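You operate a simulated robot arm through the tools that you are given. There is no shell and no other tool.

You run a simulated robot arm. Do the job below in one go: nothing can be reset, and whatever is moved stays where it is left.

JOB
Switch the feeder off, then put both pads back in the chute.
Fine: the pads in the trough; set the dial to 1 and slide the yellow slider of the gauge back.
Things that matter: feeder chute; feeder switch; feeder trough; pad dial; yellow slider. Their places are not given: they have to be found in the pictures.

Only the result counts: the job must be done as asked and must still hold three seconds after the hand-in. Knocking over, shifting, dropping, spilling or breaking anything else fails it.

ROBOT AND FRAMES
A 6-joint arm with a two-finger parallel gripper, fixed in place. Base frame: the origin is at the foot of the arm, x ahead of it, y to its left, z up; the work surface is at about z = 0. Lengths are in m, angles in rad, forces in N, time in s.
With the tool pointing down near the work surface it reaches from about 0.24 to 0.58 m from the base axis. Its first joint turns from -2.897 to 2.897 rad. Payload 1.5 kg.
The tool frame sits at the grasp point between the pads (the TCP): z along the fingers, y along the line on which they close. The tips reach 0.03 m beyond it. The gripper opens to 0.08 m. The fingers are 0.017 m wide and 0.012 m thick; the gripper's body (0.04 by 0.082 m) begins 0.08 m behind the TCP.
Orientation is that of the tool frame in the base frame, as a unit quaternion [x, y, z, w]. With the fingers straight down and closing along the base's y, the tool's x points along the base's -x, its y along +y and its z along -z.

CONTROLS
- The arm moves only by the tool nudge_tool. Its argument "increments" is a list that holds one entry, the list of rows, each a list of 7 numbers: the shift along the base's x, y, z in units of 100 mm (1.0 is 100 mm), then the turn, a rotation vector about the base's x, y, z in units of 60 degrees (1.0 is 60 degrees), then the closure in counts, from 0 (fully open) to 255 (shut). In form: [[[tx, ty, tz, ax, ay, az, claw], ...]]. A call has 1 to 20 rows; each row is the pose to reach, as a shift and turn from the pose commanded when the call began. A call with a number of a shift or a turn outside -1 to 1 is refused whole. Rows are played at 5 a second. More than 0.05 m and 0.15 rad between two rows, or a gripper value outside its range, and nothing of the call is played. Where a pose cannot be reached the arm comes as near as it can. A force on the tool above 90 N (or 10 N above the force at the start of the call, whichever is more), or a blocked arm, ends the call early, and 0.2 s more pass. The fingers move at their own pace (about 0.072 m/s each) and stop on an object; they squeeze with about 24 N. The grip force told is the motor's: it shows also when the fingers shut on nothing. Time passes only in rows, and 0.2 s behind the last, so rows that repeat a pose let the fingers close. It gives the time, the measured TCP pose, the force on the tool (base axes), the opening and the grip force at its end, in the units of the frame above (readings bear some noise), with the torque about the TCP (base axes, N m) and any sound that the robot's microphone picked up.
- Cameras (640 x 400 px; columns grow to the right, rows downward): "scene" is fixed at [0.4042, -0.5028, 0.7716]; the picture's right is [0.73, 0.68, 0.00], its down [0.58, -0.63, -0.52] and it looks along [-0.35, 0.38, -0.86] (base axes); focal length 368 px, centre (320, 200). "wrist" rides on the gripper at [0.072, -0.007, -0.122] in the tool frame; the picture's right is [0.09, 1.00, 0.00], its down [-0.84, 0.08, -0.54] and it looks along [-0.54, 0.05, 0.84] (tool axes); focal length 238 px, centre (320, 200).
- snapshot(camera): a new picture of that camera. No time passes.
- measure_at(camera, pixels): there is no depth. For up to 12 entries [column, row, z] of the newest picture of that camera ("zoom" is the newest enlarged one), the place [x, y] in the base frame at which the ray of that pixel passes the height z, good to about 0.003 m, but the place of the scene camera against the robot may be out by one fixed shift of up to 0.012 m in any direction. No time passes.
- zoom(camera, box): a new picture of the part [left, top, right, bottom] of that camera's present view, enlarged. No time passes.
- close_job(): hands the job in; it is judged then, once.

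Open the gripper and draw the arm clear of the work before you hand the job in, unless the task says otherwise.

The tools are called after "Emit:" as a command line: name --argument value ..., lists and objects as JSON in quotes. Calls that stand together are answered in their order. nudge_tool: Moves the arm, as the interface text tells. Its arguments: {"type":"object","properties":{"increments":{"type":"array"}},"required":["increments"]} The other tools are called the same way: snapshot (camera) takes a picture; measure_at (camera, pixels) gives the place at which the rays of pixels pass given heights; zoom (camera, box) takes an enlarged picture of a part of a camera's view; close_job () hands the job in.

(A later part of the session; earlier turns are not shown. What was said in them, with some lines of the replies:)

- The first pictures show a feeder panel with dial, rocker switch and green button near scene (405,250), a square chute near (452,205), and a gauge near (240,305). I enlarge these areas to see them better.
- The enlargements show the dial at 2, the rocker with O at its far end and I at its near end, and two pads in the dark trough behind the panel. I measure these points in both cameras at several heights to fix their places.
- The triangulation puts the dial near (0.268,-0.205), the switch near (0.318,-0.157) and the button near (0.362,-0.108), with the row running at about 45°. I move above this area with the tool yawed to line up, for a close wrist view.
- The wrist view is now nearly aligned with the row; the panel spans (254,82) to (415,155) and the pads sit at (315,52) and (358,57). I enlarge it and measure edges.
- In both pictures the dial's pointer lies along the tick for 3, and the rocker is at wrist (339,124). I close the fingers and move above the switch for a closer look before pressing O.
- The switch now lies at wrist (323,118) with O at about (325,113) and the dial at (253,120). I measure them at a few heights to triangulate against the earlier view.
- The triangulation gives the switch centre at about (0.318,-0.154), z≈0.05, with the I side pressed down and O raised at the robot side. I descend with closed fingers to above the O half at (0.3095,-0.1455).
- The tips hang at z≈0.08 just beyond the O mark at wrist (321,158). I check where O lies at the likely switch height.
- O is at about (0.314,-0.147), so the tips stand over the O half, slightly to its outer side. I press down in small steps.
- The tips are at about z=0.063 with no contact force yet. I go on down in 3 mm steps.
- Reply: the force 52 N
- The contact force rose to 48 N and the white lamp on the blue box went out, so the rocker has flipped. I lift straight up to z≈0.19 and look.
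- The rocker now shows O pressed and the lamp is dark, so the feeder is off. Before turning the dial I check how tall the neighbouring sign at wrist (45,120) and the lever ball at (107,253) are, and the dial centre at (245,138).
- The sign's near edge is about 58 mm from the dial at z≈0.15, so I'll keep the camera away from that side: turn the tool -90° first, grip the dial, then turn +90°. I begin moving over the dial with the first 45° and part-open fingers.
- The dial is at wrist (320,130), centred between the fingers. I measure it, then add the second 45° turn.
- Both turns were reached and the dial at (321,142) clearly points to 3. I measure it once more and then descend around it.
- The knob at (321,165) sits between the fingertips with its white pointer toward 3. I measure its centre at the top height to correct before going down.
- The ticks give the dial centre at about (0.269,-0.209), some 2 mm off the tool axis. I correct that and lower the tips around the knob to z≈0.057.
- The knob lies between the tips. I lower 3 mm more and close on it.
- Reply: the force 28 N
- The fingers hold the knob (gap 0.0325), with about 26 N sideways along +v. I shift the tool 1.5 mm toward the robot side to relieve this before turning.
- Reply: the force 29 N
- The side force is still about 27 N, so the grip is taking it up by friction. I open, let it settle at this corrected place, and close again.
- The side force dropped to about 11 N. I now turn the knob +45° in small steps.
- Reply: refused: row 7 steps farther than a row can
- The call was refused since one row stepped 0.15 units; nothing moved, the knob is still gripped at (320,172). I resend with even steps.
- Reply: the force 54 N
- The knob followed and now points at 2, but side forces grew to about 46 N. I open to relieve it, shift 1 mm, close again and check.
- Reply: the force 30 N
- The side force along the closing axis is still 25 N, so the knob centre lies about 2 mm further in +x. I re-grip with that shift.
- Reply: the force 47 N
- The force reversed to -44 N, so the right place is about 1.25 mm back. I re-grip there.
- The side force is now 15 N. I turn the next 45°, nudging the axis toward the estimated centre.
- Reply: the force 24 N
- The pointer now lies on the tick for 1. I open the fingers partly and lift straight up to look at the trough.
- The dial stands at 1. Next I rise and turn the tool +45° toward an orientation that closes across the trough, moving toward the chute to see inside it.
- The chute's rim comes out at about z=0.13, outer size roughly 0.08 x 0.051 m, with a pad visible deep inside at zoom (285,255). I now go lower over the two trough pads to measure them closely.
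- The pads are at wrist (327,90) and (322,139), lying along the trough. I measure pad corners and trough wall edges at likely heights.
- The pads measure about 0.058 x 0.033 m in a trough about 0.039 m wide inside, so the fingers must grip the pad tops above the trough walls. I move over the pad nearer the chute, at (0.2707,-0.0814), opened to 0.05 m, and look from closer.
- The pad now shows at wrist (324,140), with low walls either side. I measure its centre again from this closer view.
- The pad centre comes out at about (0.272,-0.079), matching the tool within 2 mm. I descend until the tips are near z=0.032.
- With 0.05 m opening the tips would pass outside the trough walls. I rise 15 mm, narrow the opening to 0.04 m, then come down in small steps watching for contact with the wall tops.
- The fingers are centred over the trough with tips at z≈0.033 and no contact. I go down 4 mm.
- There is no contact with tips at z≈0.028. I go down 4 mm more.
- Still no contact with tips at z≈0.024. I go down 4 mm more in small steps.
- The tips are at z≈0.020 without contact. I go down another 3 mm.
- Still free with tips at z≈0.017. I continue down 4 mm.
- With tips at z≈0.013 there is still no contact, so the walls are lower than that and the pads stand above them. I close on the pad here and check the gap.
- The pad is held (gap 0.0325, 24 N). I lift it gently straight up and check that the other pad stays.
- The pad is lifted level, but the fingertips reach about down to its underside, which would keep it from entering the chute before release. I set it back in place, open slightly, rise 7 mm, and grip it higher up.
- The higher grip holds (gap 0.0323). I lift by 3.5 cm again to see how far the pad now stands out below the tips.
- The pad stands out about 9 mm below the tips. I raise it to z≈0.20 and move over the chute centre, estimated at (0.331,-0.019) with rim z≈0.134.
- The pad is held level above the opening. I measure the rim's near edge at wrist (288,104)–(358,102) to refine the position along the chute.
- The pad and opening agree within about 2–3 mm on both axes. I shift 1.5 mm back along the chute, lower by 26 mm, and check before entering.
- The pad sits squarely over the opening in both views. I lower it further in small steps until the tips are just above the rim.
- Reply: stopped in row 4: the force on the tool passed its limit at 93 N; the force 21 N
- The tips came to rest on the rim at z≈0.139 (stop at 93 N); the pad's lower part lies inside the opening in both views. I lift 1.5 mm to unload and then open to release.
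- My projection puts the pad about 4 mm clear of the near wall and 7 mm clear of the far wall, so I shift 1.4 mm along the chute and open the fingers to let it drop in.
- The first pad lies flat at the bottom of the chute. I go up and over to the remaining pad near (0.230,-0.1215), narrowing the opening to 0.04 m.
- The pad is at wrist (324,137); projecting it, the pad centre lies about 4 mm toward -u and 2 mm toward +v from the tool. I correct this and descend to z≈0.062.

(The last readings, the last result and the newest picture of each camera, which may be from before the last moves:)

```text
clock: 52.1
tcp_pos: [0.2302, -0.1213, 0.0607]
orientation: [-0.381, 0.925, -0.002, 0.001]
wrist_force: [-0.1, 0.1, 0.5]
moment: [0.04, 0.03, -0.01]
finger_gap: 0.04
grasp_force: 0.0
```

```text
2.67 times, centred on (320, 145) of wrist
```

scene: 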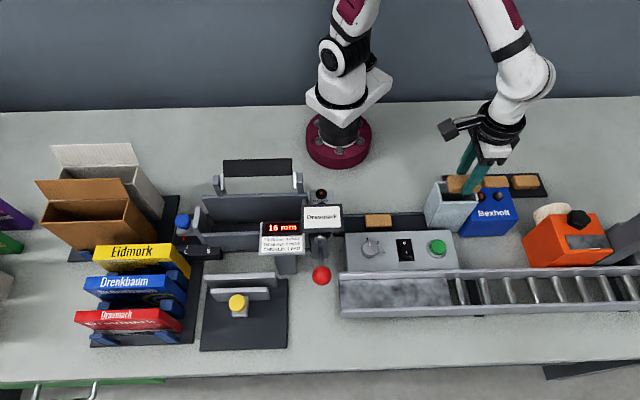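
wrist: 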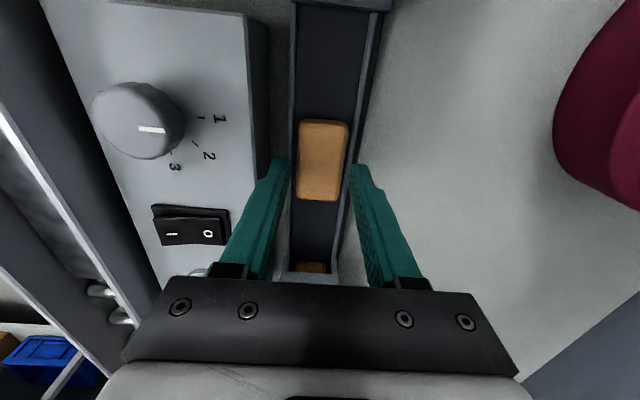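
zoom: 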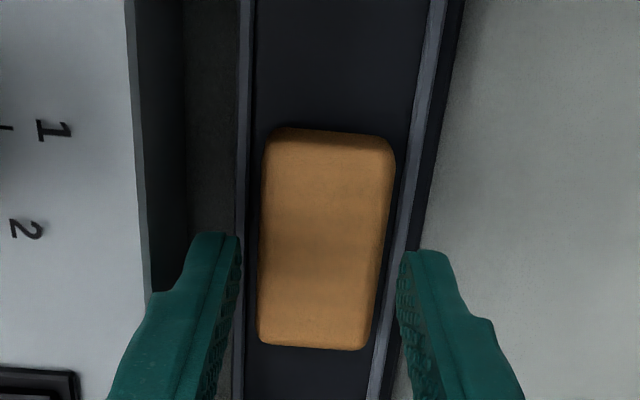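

The pad is now centred to about 1.5 mm. I go down the last 10 mm in small steps and close on it.

Emit:
nudge_tool --increments '[[[-0.012, -0.003, -0.05, 0, 0, 0, 127], [-0.012, -0.003, -0.08, 0, 0, 0, 127], [-0.012, -0.003, -0.105, 0, 0, 0, 127], [-0.012, -0.003, -0.105, 0, 0, 0, 127], [-0.012, -0.003, -0.105, 0, 0, 0, 160], [-0.012, -0.003, -0.105, 0, 0, 0, 255], [-0.012, -0.003, -0.105, 0, 0, 0, 255]]]'

```text
clock: 53.7
tcp_pos: [0.2271, -0.1208, 0.0514]
orientation: [-0.381, 0.925, -0.002, 0.0]
wrist_force: [-0.1, 0.4, 0.0]
moment: [-0.02, -0.01, -0.01]
finger_gap: 0.0325
grasp_force: 24.0
```

The pad is gripped (gap 0.0325). I lift it 5 cm and check how it hangs.

Emit:
nudge_tool --increments '[[[0, 0, 0.05, 0, 0, 0, 255], [0, 0, 0.2, 0, 0, 0, 255], [0, 0, 0.5, 0, 0, 0, 255], [0, 0, 0.5, 0, 0, 0, 255]]]'

Emit:
snapshot --camera "wrist"

Emit:
zoom --camera "scene" --box '[310, 160, 430, 240]'

```text
clock: 54.7
tcp_pos: [0.2279, -0.1203, 0.102]
orientation: [-0.381, 0.925, -0.002, 0.0]
wrist_force: [0.2, 0.2, 0.0]
moment: [0.0, 0.0, 0.03]
finger_gap: 0.0325
grasp_force: 24.1
```

```text
taken
```

wrist: 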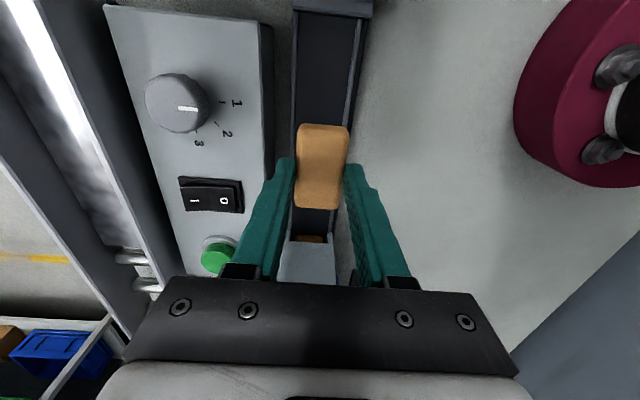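

```text
5.00 times, centred on (370, 200) of scene
```

zoom: 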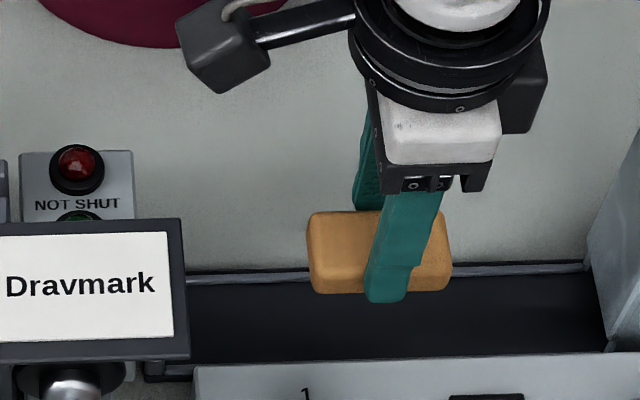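

It hangs level, as the first did. I raise it to z≈0.20 and go back over the chute, aiming for the earlier release point (0.331,-0.0205).

Emit:
nudge_tool --increments '[[[0, 0, 0.4, 0, 0, 0, 255], [0, 0, 0.8, 0, 0, 0, 255], [0.2, 0.2, 0.98, 0, 0, 0, 255], [0.45, 0.45, 0.98, 0, 0, 0, 255], [0.7, 0.7, 0.98, 0, 0, 0, 255], [1.0, 0.98, 0.98, 0, 0, 0, 255], [1.0, 0.98, 0.98, 0, 0, 0, 255], [1.0, 0.98, 0.98, 0, 0, 0, 255]]]'

Emit:
nudge_tool --increments '[[[0.02, 0.01, -0.1, 0, 0, 0, 255], [0.02, 0.01, -0.2, 0, 0, 0, 255], [0.02, 0.01, -0.2, 0, 0, 0, 255]]]'

Emit:
snapshot --camera "wrist"

Emit:
zoom --camera "wrist" --box '[260, 70, 400, 230]'

Emit:
zoom --camera "scene" --box '[390, 130, 510, 230]'

```text
clock: 56.5
tcp_pos: [0.3264, -0.0195, 0.2]
orientation: [-0.381, 0.925, -0.002, 0.0]
wrist_force: [-0.5, -0.5, 0.1]
moment: [-0.03, -0.01, -0.01]
finger_gap: 0.0324
grasp_force: 23.7
```

```text
clock: 57.3
tcp_pos: [0.328, -0.022, 0.1785]
orientation: [-0.381, 0.925, -0.002, 0.001]
wrist_force: [0.5, 0.7, 0.7]
moment: [0.03, -0.03, 0.05]
finger_gap: 0.0324
grasp_force: 24.4
```

```text
taken
```

wrist: 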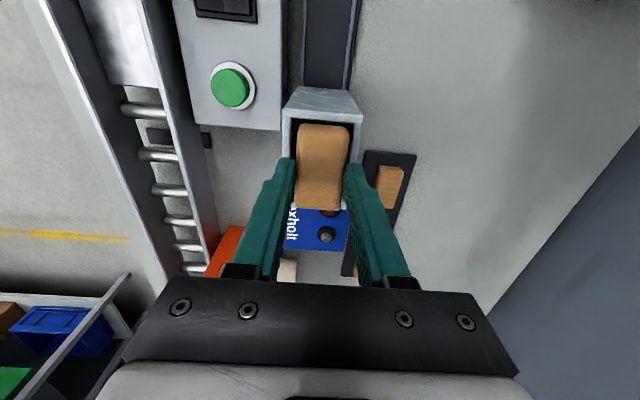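

```text
2.50 times, centred on (330, 150) of wrist
```

zoom: 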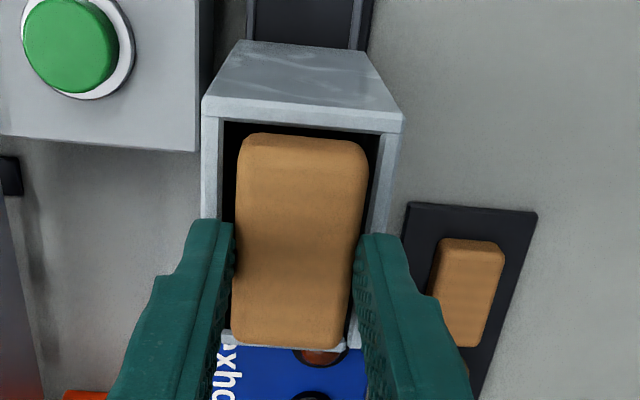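

```text
4.00 times, centred on (450, 180) of scene
```

zoom: 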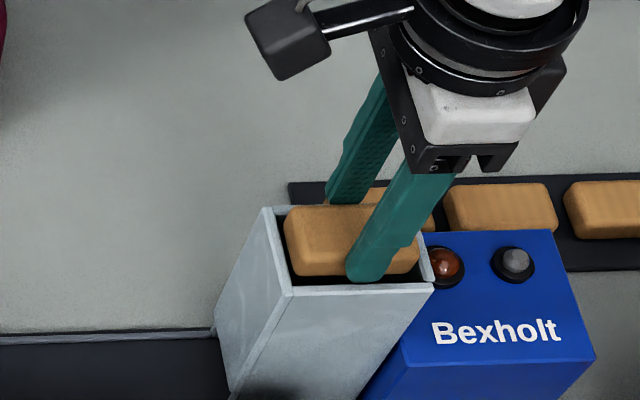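

The pad is about 4 mm short along the chute and 1 mm off sideways compared with the opening. I correct by (+3.5,+2.1) mm and lower to 1–2 mm above rim contact.

Emit:
nudge_tool --increments '[[[0.035, 0.021, 0, 0, 0, 0, 255], [0.035, 0.021, -0.03, 0, 0, 0, 255], [0.035, 0.021, -0.06, 0, 0, 0, 255], [0.035, 0.021, -0.07, 0, 0, 0, 255], [0.035, 0.021, -0.07, 0, 0, 0, 255]]]'

Emit:
snapshot --camera "wrist"

Emit:
zoom --camera "wrist" --box '[260, 70, 400, 230]'

Emit:
zoom --camera "scene" --box '[390, 130, 510, 230]'

```text
clock: 58.5
tcp_pos: [0.3324, -0.0192, 0.171]
orientation: [-0.38, 0.925, -0.001, 0.001]
wrist_force: [0.2, 0.7, 0.4]
moment: [0.0, 0.05, 0.06]
finger_gap: 0.0323
grasp_force: 23.7
```

```text
taken
```

wrist: 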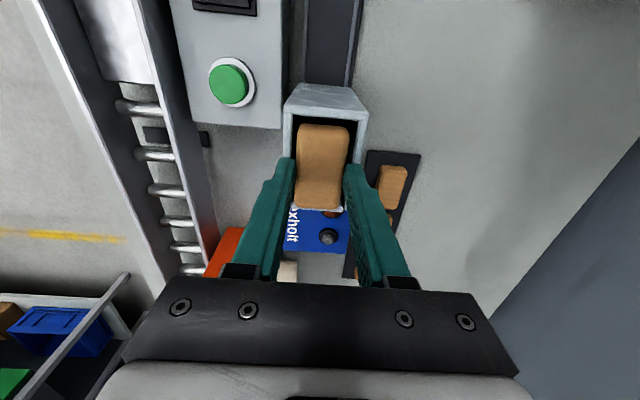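

```text
2.50 times, centred on (330, 150) of wrist
```

zoom: 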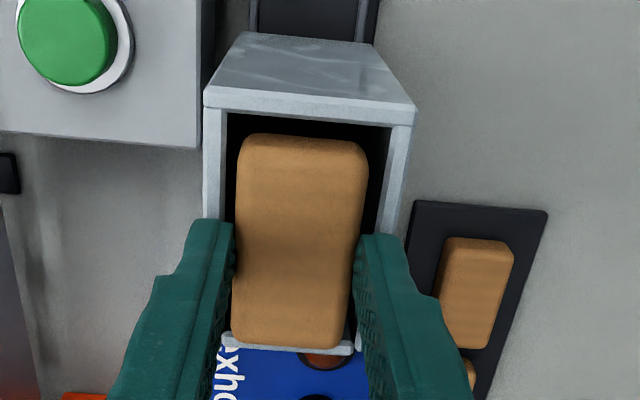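

```text
4.00 times, centred on (450, 180) of scene
```

zoom: 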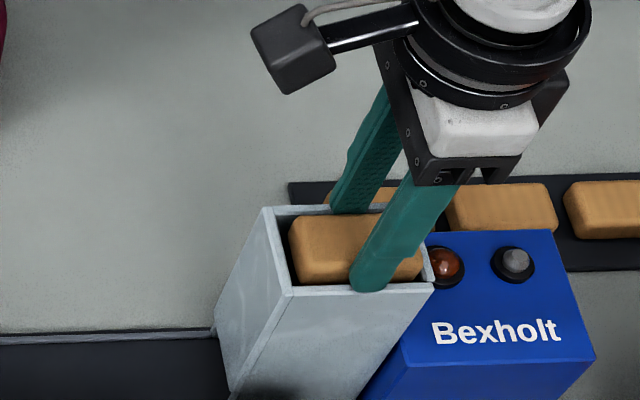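

Pad and opening now agree within about 1 mm both ways, with the pad's lower part inside the rim. I open the fingers to release it.

Emit:
nudge_tool --increments '[[[0, 0, 0, 0, 0, 0, 255], [0, 0, 0, 0, 0, 0, 95], [0, 0, 0, 0, 0, 0, 95], [0, 0, 0, 0, 0, 0, 95]]]'

Emit:
snapshot --camera "wrist"

Emit:
zoom --camera "wrist" --box '[260, 70, 400, 230]'

Emit:
zoom --camera "scene" --box '[390, 130, 510, 230]'

```text
clock: 59.5
tcp_pos: [0.3338, -0.0191, 0.172]
orientation: [-0.38, 0.925, -0.002, 0.0]
wrist_force: [-0.1, -0.6, 0.6]
moment: [-0.04, 0.04, 0.02]
finger_gap: 0.0504
grasp_force: 0.1
```

```text
taken
```

wrist: 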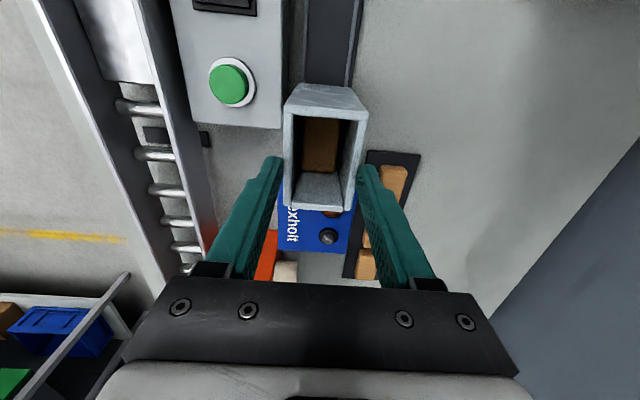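

```text
2.50 times, centred on (330, 150) of wrist
```

zoom: 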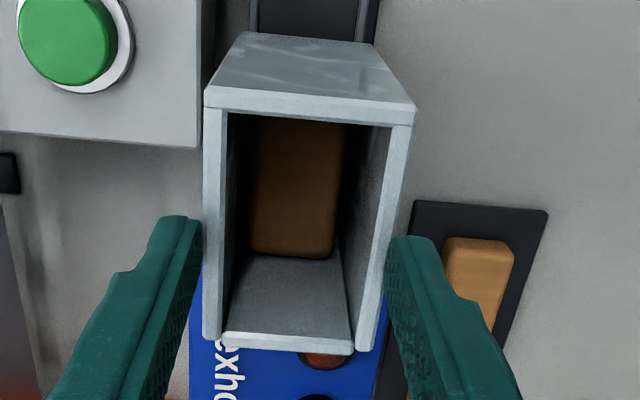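

```text
4.00 times, centred on (450, 180) of scene
```

zoom: 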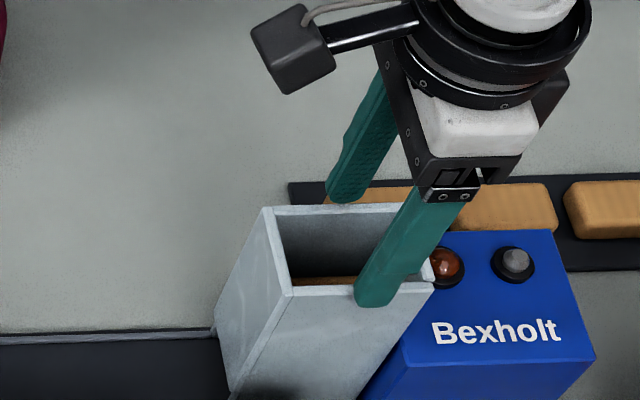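

Both pads now lie inside the chute and the trough is empty. I rise and travel toward the gauge at the left front, turning the tool back by 90° on the way.

Emit:
nudge_tool --increments '[[[0, 0, 0.4, 0, 0, 0, 95], [0, 0, 0.8, 0, 0, 0, 95], [0, -0.2, 1.0, 0, 0, -0.12, 95], [-0.05, -0.45, 1.0, 0, 0, -0.24, 95], [-0.1, -0.7, 1.0, 0, 0, -0.36, 95], [-0.15, -0.95, 1.0, 0, 0, -0.48, 95], [-0.15, -0.95, 1.0, 0, 0, -0.5, 95]]]'

Emit:
nudge_tool --increments '[[[-0.05, -0.25, 0.1, 0, 0, -0.12, 95], [-0.1, -0.5, 0.2, 0, 0, -0.24, 95], [-0.15, -0.75, 0.2, 0, 0, -0.36, 95], [-0.2, -1.0, 0.2, 0, 0, -0.48, 95], [-0.2, -1.0, 0.2, 0, 0, -0.5, 95]]]'

Emit:
nudge_tool --increments '[[[-0.15, -0.25, 0, 0, 0, -0.12, 95], [-0.3, -0.5, 0, 0, 0, -0.24, 95], [-0.45, -0.75, 0, 0, 0, -0.36, 95], [-0.6, -1.0, 0, 0, 0, -0.48, 95], [-0.6, -1.0, 0, 0, 0, -0.5, 95]]]'

Emit:
snapshot --camera "wrist"

Emit:
snapshot --camera "scene"

```text
clock: 61.1
tcp_pos: [0.3179, -0.1135, 0.2707]
orientation: [-0.128, 0.992, -0.002, 0.0]
wrist_force: [-0.5, 0.9, -0.7]
moment: [0.04, -0.02, 0.03]
finger_gap: 0.0502
grasp_force: 0.0
```

```text
clock: 62.3
tcp_pos: [0.2972, -0.2151, 0.2916]
orientation: [0.132, 0.991, -0.002, 0.0]
wrist_force: [-0.5, -0.3, 0.7]
moment: [0.0, 0.0, 0.0]
finger_gap: 0.0501
grasp_force: 0.0
```

```text
clock: 63.5
tcp_pos: [0.2378, -0.3176, 0.2921]
orientation: [0.384, 0.923, -0.002, -0.001]
wrist_force: [0.5, 0.3, 0.1]
moment: [0.0, 0.06, -0.01]
finger_gap: 0.0503
grasp_force: 0.1
```

```text
taken
```

wrist: 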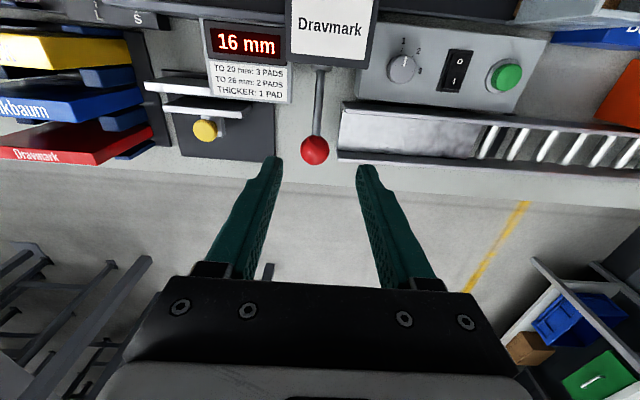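

```text
taken
```

scene: 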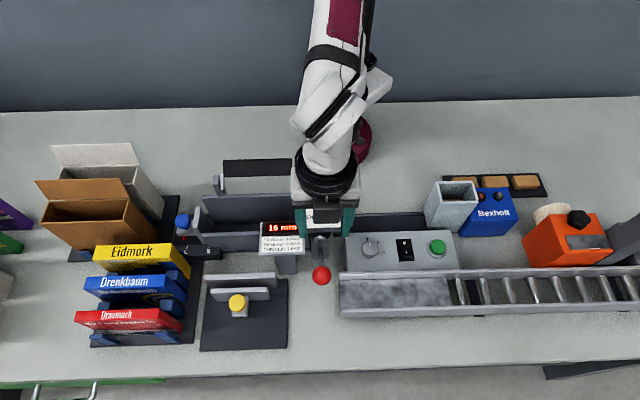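

The yellow knob shows at wrist (205,130) and scene (238,303). I enlarge the gauge and measure the knob at several heights.

Emit:
zoom --camera "wrist" --box '[140, 10, 340, 170]'

Emit:
measure_at --camera "wrist" --pixels '[[205, 130, 0.02], [205, 130, 0.04], [205, 130, 0.06], [205, 130, 0.08], [271, 103, 0.08], [271, 103, 0.12], [271, 103, 0.15], [315, 150, 0.155], [184, 158, 0.005], [274, 161, 0.005], [172, 108, 0.04], [265, 120, 0.04]]'

Emit:
measure_at --camera "scene" --pixels '[[238, 303, 0.02], [238, 303, 0.04], [238, 303, 0.06], [238, 303, 0.08], [202, 351, 0.005], [287, 348, 0.005], [209, 275, 0.05], [272, 272, 0.05], [214, 294, 0.05], [270, 292, 0.05]]'

Emit:
zoom --camera "scene" --box '[190, 250, 310, 360]'

```text
2.50 times, centred on (240, 90) of wrist
```

zoom: 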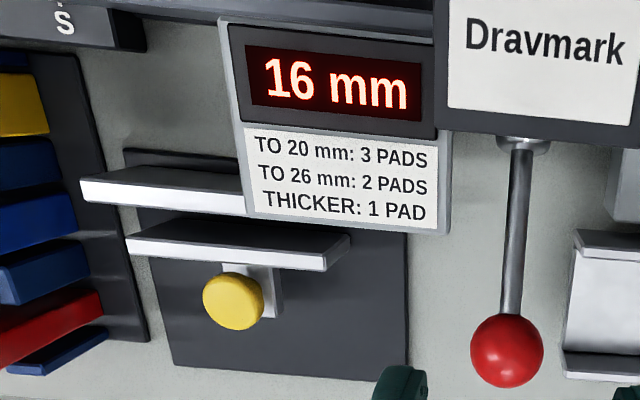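

```text
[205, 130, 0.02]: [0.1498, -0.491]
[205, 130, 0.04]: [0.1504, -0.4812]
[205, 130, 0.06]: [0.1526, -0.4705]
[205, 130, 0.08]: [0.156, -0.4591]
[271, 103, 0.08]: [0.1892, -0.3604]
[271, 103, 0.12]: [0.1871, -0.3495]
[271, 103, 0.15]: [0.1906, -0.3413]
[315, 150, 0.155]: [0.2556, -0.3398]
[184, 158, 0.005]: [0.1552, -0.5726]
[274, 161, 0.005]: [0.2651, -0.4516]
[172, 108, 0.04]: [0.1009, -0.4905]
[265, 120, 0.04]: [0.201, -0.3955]
```

```text
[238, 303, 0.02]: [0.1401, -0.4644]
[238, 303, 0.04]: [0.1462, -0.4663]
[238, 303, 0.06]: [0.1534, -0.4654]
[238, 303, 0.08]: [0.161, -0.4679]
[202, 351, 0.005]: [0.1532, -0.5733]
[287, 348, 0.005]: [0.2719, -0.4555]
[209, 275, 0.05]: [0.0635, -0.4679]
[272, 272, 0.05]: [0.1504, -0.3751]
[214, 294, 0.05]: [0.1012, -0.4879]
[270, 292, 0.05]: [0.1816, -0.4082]
```

```text
3.64 times, centred on (250, 305) of scene
```

zoom: 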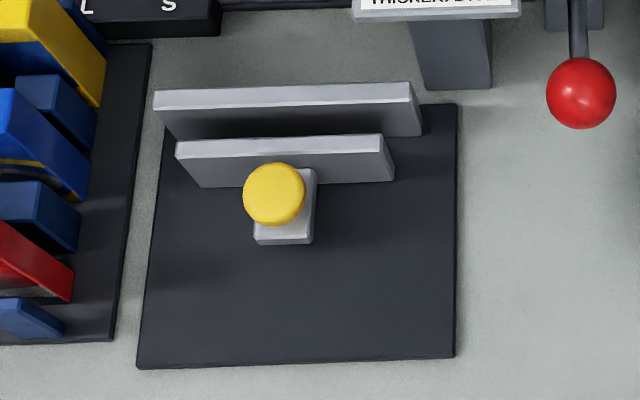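

The knob comes out at about (0.154,-0.466), z≈0.068, on a slider that can travel toward the table's front. I check the height of the display near the camera's side before descending.

Emit:
measure_at --camera "scene" --pixels '[[303, 253, 0.08], [303, 253, 0.12], [303, 253, 0.16], [258, 256, 0.08], [258, 256, 0.12], [258, 256, 0.16], [261, 223, 0.12], [261, 223, 0.16]]'

Emit:
measure_at --camera "wrist" --pixels '[[291, 103, 0.08], [291, 103, 0.12], [291, 103, 0.16], [211, 96, 0.08], [211, 96, 0.12], [211, 96, 0.16], [203, 18, 0.12], [203, 18, 0.16]]'

```text
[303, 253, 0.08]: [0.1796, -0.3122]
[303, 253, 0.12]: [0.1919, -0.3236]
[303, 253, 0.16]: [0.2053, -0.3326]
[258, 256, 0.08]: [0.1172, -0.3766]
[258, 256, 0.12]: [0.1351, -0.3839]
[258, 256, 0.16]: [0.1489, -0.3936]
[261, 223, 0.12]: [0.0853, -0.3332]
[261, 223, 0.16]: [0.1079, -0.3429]
```

```text
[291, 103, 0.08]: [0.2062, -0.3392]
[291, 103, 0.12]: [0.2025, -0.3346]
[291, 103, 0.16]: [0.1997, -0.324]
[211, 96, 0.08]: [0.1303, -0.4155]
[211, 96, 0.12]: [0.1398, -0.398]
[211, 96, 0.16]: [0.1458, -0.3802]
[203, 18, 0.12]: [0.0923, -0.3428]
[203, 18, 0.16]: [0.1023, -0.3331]
```

The display is at z≈0.14–0.15 and about 45 mm to the side of where the camera will be, so it stays clear. I move above the knob in two calls and look again.

Emit:
nudge_tool --increments '[[[-0.2, -0.35, 0, 0, 0, 0, 48], [-0.4, -0.65, -0.1, 0, 0, 0, 48], [-0.6, -0.95, -0.2, 0, 0, 0, 48], [-0.6, -0.95, -0.2, 0, 0, 0, 48]]]'

Emit:
nudge_tool --increments '[[[-0.1, -0.2, -0.3, 0, 0, 0, 48], [-0.22, -0.5, -0.6, 0, 0, 0, 48], [-0.22, -0.5, -0.9, 0, 0, 0, 48], [-0.22, -0.5, -0.9, 0, 0, 0, 48]]]'

Emit:
snapshot --camera "wrist"

Emit:
snapshot --camera "scene"

Emit:
zoom --camera "wrist" --box '[220, 60, 420, 220]'

Emit:
zoom --camera "scene" --box '[190, 230, 310, 350]'

```text
clock: 64.5
tcp_pos: [0.1754, -0.4099, 0.2732]
orientation: [0.385, 0.923, -0.002, -0.001]
wrist_force: [0.0, 0.3, -0.6]
moment: [-0.01, -0.01, 0.02]
finger_gap: 0.0652
grasp_force: 0.1
```

```text
clock: 65.5
tcp_pos: [0.1537, -0.4601, 0.1799]
orientation: [0.384, 0.923, -0.001, 0.0]
wrist_force: [-0.3, 0.8, 0.2]
moment: [-0.06, 0.01, -0.01]
finger_gap: 0.0648
grasp_force: 0.0
```

```text
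taken
```

wrist: 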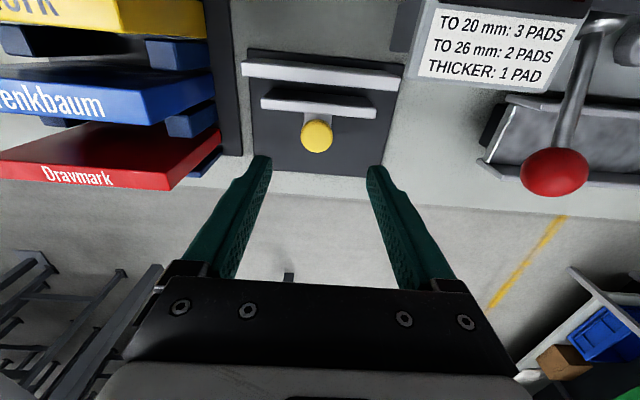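

```text
taken
```

scene: 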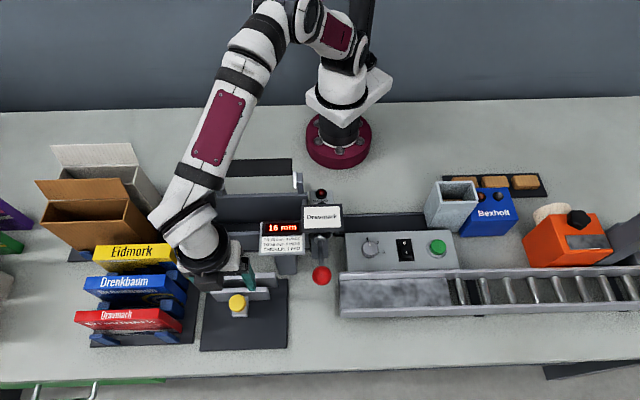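

```text
2.50 times, centred on (320, 140) of wrist
```

zoom: 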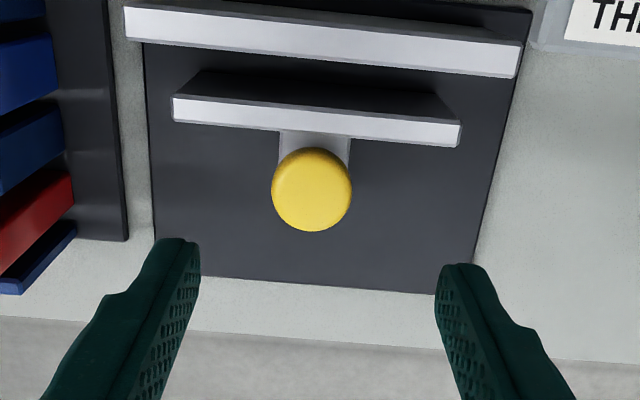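

```text
3.33 times, centred on (250, 290) of scene
```

zoom: 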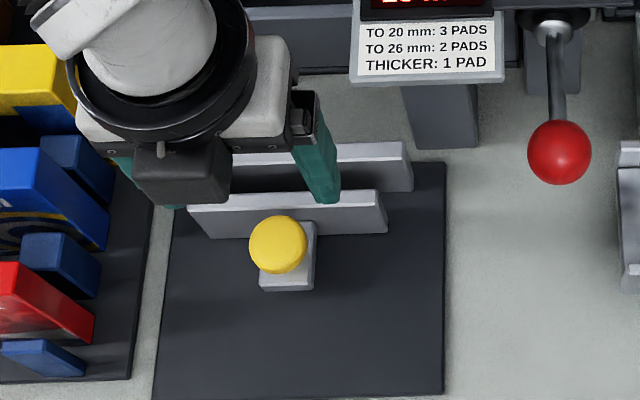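

The knob's centre projects to about (0.154,-0.465); neighbours are 10 cm away. I centre over it and descend to put the tips around the knob's top.

Emit:
nudge_tool --increments '[[[0, -0.05, -0.3, 0, 0, 0, 48], [0, -0.05, -0.6, 0, 0, 0, 48], [0, -0.05, -0.75, 0, 0, 0, 48], [0, -0.05, -0.75, 0, 0, 0, 48]]]'

Emit:
snapshot --camera "wrist"

Emit:
zoom --camera "wrist" --box '[220, 60, 420, 220]'

Emit:
zoom --camera "scene" --box '[190, 230, 310, 350]'

```text
clock: 66.5
tcp_pos: [0.155, -0.4647, 0.1064]
orientation: [0.384, 0.923, -0.002, 0.0]
wrist_force: [0.0, -0.4, 0.5]
moment: [0.04, -0.01, -0.01]
finger_gap: 0.0652
grasp_force: 0.1
```

```text
taken
```

wrist: 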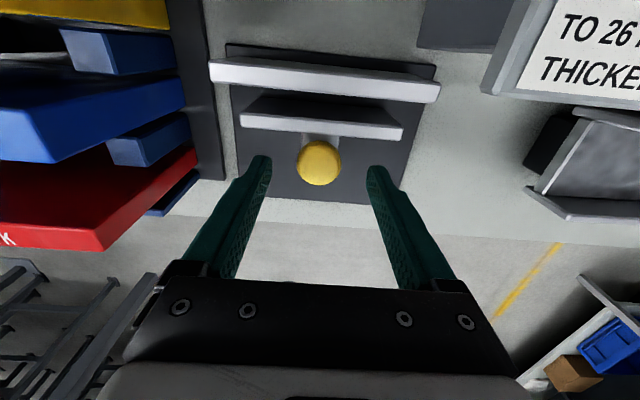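

```text
2.50 times, centred on (320, 140) of wrist
```

zoom: 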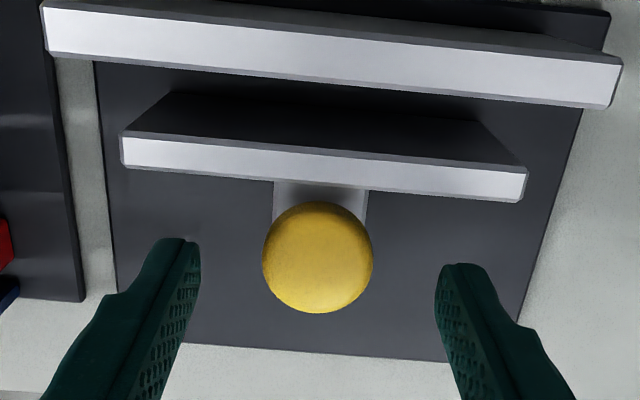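

```text
3.33 times, centred on (250, 290) of scene
```

zoom: 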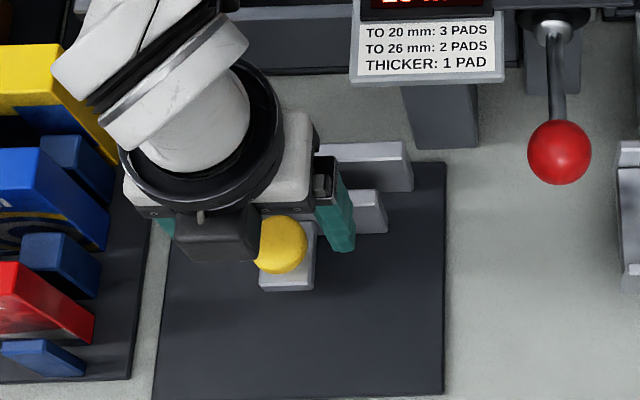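

The knob at wrist (319,163) is centred, about 0.032 m wide, with its middle near z=0.065. I lower the tips to z≈0.05 beside it and close.

Emit:
nudge_tool --increments '[[[0, 0, -0.1, 0, 0, 0, 48], [0, 0, -0.2, 0, 0, 0, 48], [0, 0, -0.26, 0, 0, 0, 48], [0, 0, -0.26, 0, 0, 0, 48]]]'

Emit:
snapshot --camera "wrist"

Emit:
zoom --camera "wrist" --box '[220, 80, 420, 240]'

Emit:
zoom --camera "scene" --box '[190, 230, 310, 350]'

```text
clock: 67.5
tcp_pos: [0.155, -0.4653, 0.0805]
orientation: [0.384, 0.923, -0.001, -0.001]
wrist_force: [0.0, 0.2, -0.2]
moment: [0.0, -0.01, -0.02]
finger_gap: 0.065
grasp_force: 0.1
```

```text
taken
```

wrist: 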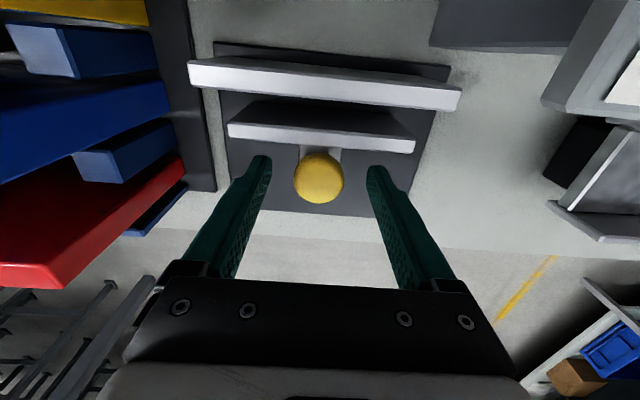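

```text
2.50 times, centred on (320, 160) of wrist
```

zoom: 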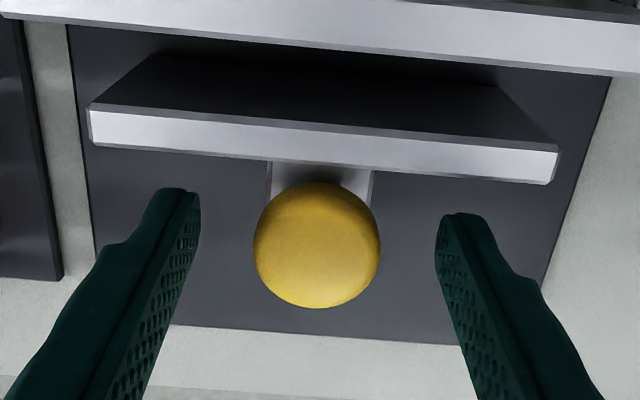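

```text
3.33 times, centred on (250, 290) of scene
```

zoom: 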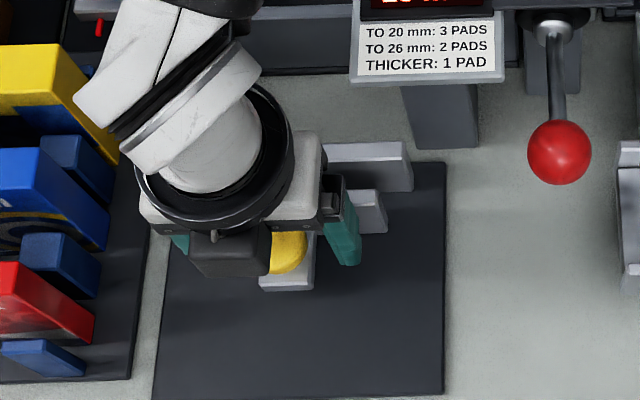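

The knob is centred between the fingers with no contact. I close on it.

Emit:
nudge_tool --increments '[[[0, 0, 0, 0, 0, 0, 110], [0, 0, 0, 0, 0, 0, 140], [0, 0, 0, 0, 0, 0, 170], [0, 0, 0, 0, 0, 0, 255], [0, 0, 0, 0, 0, 0, 255]]]'

Emit:
snapshot --camera "wrist"

```text
clock: 68.7
tcp_pos: [0.1545, -0.4655, 0.081]
orientation: [0.384, 0.923, -0.003, -0.001]
wrist_force: [-12.9, -12.4, -4.6]
moment: [-0.24, 0.21, 0.06]
finger_gap: 0.0317
grasp_force: 40.1
```

```text
taken
```

wrist: 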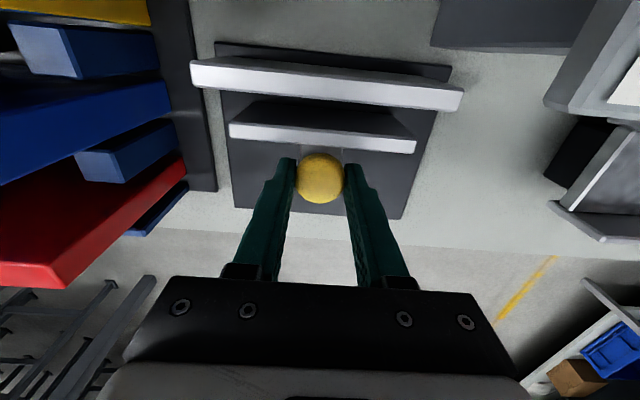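

The knob is gripped (gap 0.0317) with about 18 N side force. I pull the slider 20 mm away from the fixed jaw, toward the table's front, and check the force and picture.

Emit:
nudge_tool --increments '[[[0.03, -0.04, 0, 0, 0, 0, 255], [0.065, -0.075, 0, 0, 0, 0, 255], [0.1, -0.11, 0, 0, 0, 0, 255], [0.14, -0.15, 0, 0, 0, 0, 255], [0.14, -0.15, 0, 0, 0, 0, 255]]]'

Emit:
snapshot --camera "wrist"

Emit:
snapshot --camera "scene"

```text
clock: 69.9
tcp_pos: [0.1686, -0.4807, 0.0806]
orientation: [0.384, 0.923, -0.002, -0.001]
wrist_force: [-17.6, -18.7, 1.1]
moment: [-0.25, 0.35, -0.14]
finger_gap: 0.0315
grasp_force: 40.2
```

```text
taken
```

wrist: 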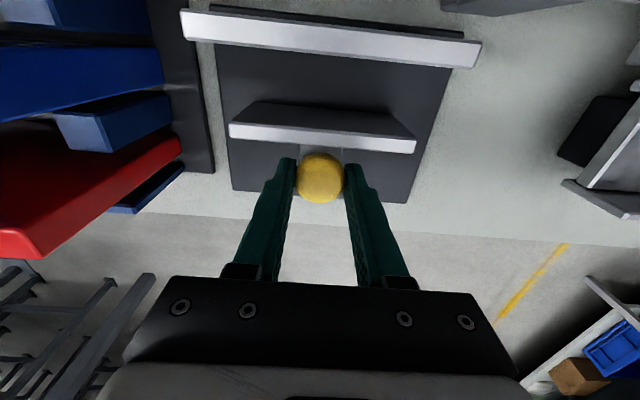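

```text
taken
```

scene: 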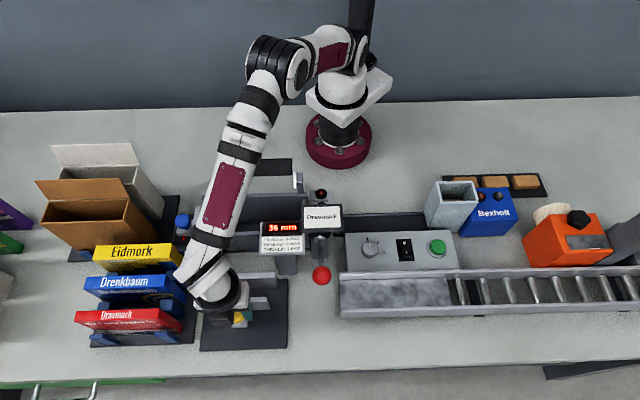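

The slider followed and the display now reads 36 mm. I pull on in small steps to find the end of its travel.

Emit:
nudge_tool --increments '[[[0.03, -0.04, 0, 0, 0, 0, 255], [0.065, -0.075, 0, 0, 0, 0, 255], [0.1, -0.11, 0, 0, 0, 0, 255], [0.135, -0.145, 0, 0, 0, 0, 255], [0.135, -0.145, 0, 0, 0, 0, 255]]]'

Emit:
snapshot --camera "wrist"

Emit:
zoom --camera "scene" --box '[190, 210, 350, 360]'

```text
clock: 71.1
tcp_pos: [0.1827, -0.4926, 0.0793]
orientation: [0.383, 0.924, -0.001, -0.002]
wrist_force: [-27.7, -3.9, -22.2]
moment: [-0.07, 0.26, 0.09]
finger_gap: 0.0302
grasp_force: 39.8
```

```text
taken
```

wrist: 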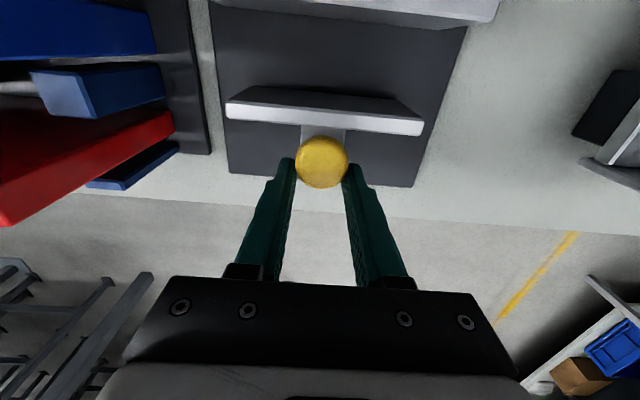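

```text
2.67 times, centred on (270, 285) of scene
```

zoom: 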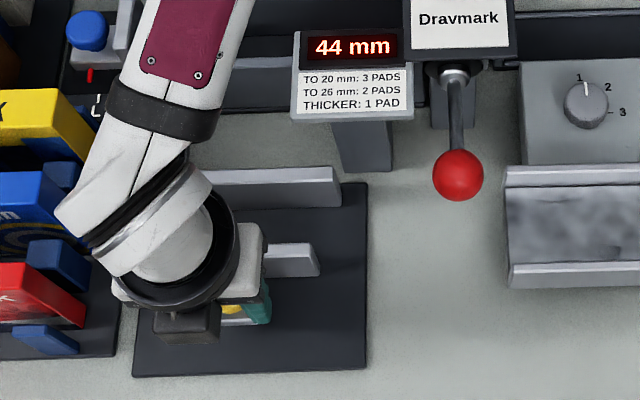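

The display reads 44 mm and the knob began to slip with about 17 N resistance, so the slider seems to be at its end stop. I open, re-centre 10 mm back on the knob, and grip again to confirm.

Emit:
nudge_tool --increments '[[[0, 0, 0, 0, 0, 0, 48], [0, 0, 0, 0, 0, 0, 48], [0, 0, 0, 0, 0, 0, 48], [-0.04, 0.03, 0, 0, 0, 0, 48], [-0.08, 0.07, 0, 0, 0, 0, 48], [-0.08, 0.07, 0, 0, 0, 0, 48]]]'

Emit:
snapshot --camera "wrist"

Emit:
zoom --camera "scene" --box '[190, 210, 350, 360]'

```text
clock: 72.5
tcp_pos: [0.1742, -0.4863, 0.0798]
orientation: [0.384, 0.923, -0.002, 0.0]
wrist_force: [-0.6, 0.2, 0.2]
moment: [-0.01, 0.0, 0.01]
finger_gap: 0.0651
grasp_force: 0.1
```

```text
taken
```

wrist: 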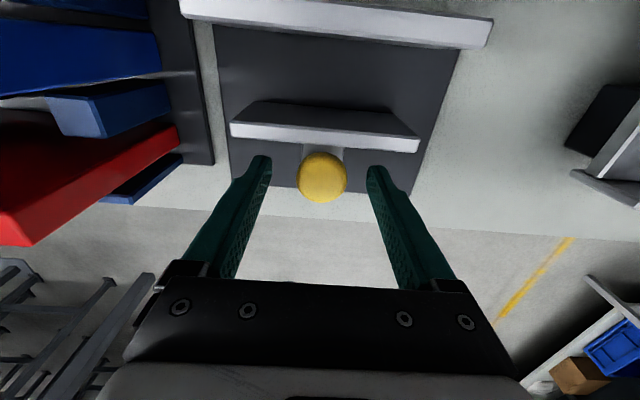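

```text
2.67 times, centred on (270, 285) of scene
```

zoom: 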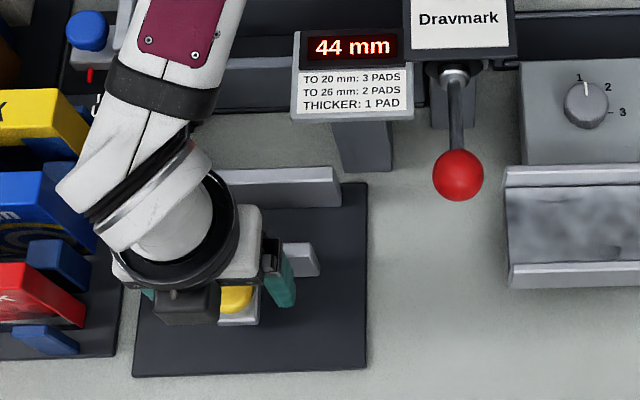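

The knob is centred again at (323,178) and the display holds 44 mm. I grip once more and pull 4 mm to confirm the end stop.

Emit:
nudge_tool --increments '[[[0, 0, 0, 0, 0, 0, 110], [0, 0, 0, 0, 0, 0, 150], [0, 0, 0, 0, 0, 0, 255], [0, 0, 0, 0, 0, 0, 255], [0.014, -0.014, 0, 0, 0, 0, 255], [0.028, -0.028, 0, 0, 0, 0, 255], [0.028, -0.028, 0, 0, 0, 0, 255]]]'

Emit:
snapshot --camera "wrist"

Emit:
zoom --camera "scene" --box '[190, 210, 350, 360]'

```text
clock: 74.1
tcp_pos: [0.178, -0.488, 0.0793]
orientation: [0.385, 0.923, 0.0, -0.003]
wrist_force: [-19.9, 34.7, 3.9]
moment: [0.53, 0.35, -0.02]
finger_gap: 0.0316
grasp_force: 40.2
```

```text
taken
```

wrist: 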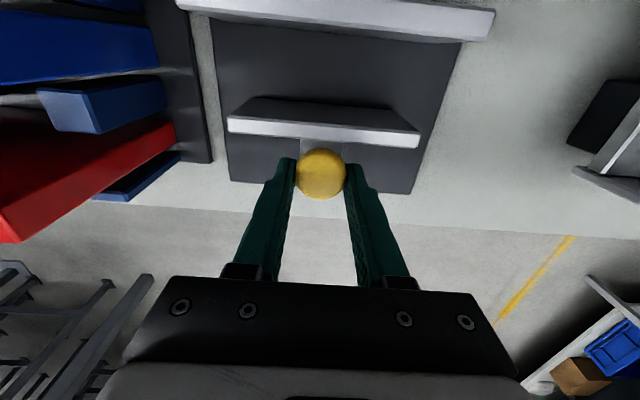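

```text
2.67 times, centred on (270, 285) of scene
```

zoom: 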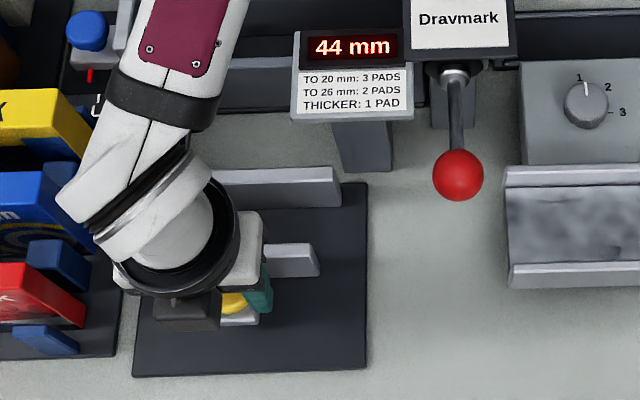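

A pull of about 38 N does not move it beyond 44 mm, so the slider is fully back. I release and rise straight up clear of the gauge.

Emit:
nudge_tool --increments '[[[0, 0, 0, 0, 0, 0, 48], [0, 0, 0, 0, 0, 0, 48], [0, 0, 0, 0, 0, 0, 48], [0, 0, 0.3, 0, 0, 0, 48], [0, 0, 0.6, 0, 0, 0, 48], [0, 0, 1.0, 0, 0, 0, 48], [0, 0, 1.0, 0, 0, 0, 48]]]'

Emit:
nudge_tool --increments '[[[0.1, 0.1, 0.4, 0, 0, 0, 0], [0.3, 0.3, 0.8, 0, 0, 0, 0], [0.5, 0.6, 1.0, 0, 0, 0, 0], [0.7, 0.9, 1.0, 0, 0, 0, 0], [0.8, 1.0, 1.0, 0, 0, 0, 0], [0.8, 1.0, 1.0, 0, 0, 0, 0]]]'

Emit:
nudge_tool --increments '[[[0.1, 0.3, 0, 0, 0, 0, 0], [0.2, 0.6, 0, 0, 0, 0, 0], [0.3, 0.9, 0, 0, 0, 0, 0], [0.3, 1.0, 0, 0, 0, 0, 0], [0.3, 1.0, 0, 0, 0, 0, 0]]]'

Emit:
snapshot --camera "scene"

Emit:
snapshot --camera "wrist"

Emit:
zoom --camera "scene" --box '[190, 210, 350, 360]'

Emit:
zoom --camera "scene" --box '[330, 160, 560, 320]'

```text
clock: 75.7
tcp_pos: [0.1777, -0.4904, 0.1807]
orientation: [0.385, 0.923, -0.001, 0.0]
wrist_force: [0.2, -0.4, -0.1]
moment: [0.0, 0.02, -0.02]
finger_gap: 0.0651
grasp_force: 0.1
```

```text
clock: 77.1
tcp_pos: [0.2566, -0.3901, 0.2798]
orientation: [0.384, 0.923, -0.001, 0.001]
wrist_force: [0.5, -0.2, 0.1]
moment: [-0.01, -0.01, -0.01]
finger_gap: 0.0798
grasp_force: 0.1
```

```text
clock: 78.3
tcp_pos: [0.2863, -0.2894, 0.2818]
orientation: [0.384, 0.923, -0.001, 0.0]
wrist_force: [-0.3, -0.2, 0.5]
moment: [-0.01, -0.02, -0.01]
finger_gap: 0.0797
grasp_force: 0.1
```

```text
taken
```

scene: 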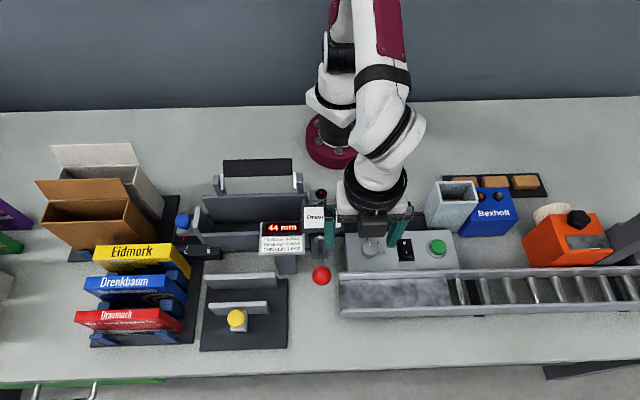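

```text
taken
```

wrist: 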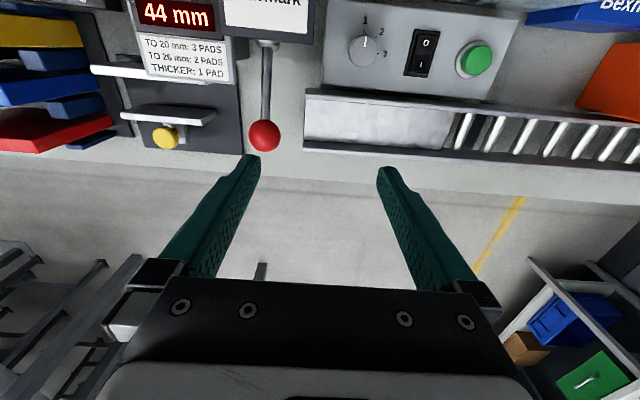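

```text
2.67 times, centred on (270, 285) of scene
```

zoom: 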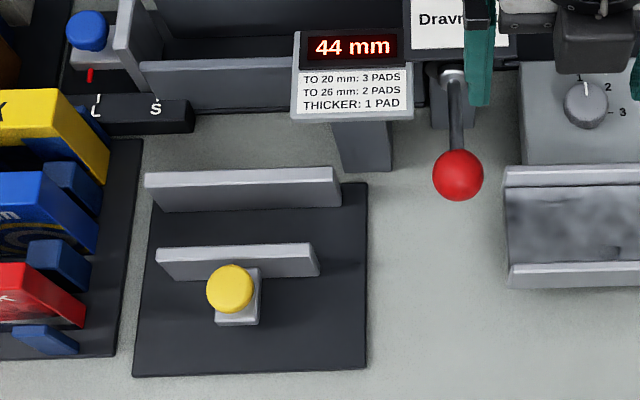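

```text
2.50 times, centred on (445, 240) of scene
```

zoom: 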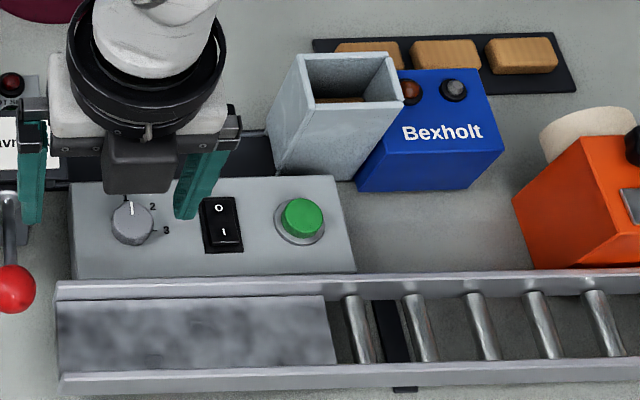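

The last pictures show the switch at O with its lamp dark, the dial at 1, the slider back with the display at 44 mm, and a pad visible inside the chute. The arm is open and clear at z≈0.28, so I hand the job in.

Emit:
close_job

```text
The job is handed in.
```

I finished the job and handed it in; the hand-in gave no verdict.

- **Feeder:** The switch is at O and its white lamp is out. I did this first.
- **Pads:** Both pads from the trough went into the chute. After each release the wrist camera showed the pad lying inside.
- **Dial:** It was on 3 and now points to 1.
- **Yellow slider:** I took "back" to mean away from the fixed jaw, and pulled it until it stopped. The display went from 16 mm to 44 mm.

While lowering the first pad, the fingertips pressed on the chute's rim, and the force limit stopped the arm at 93 N. The pictures after that showed nothing displaced.

The arm is open and raised, clear of the work.
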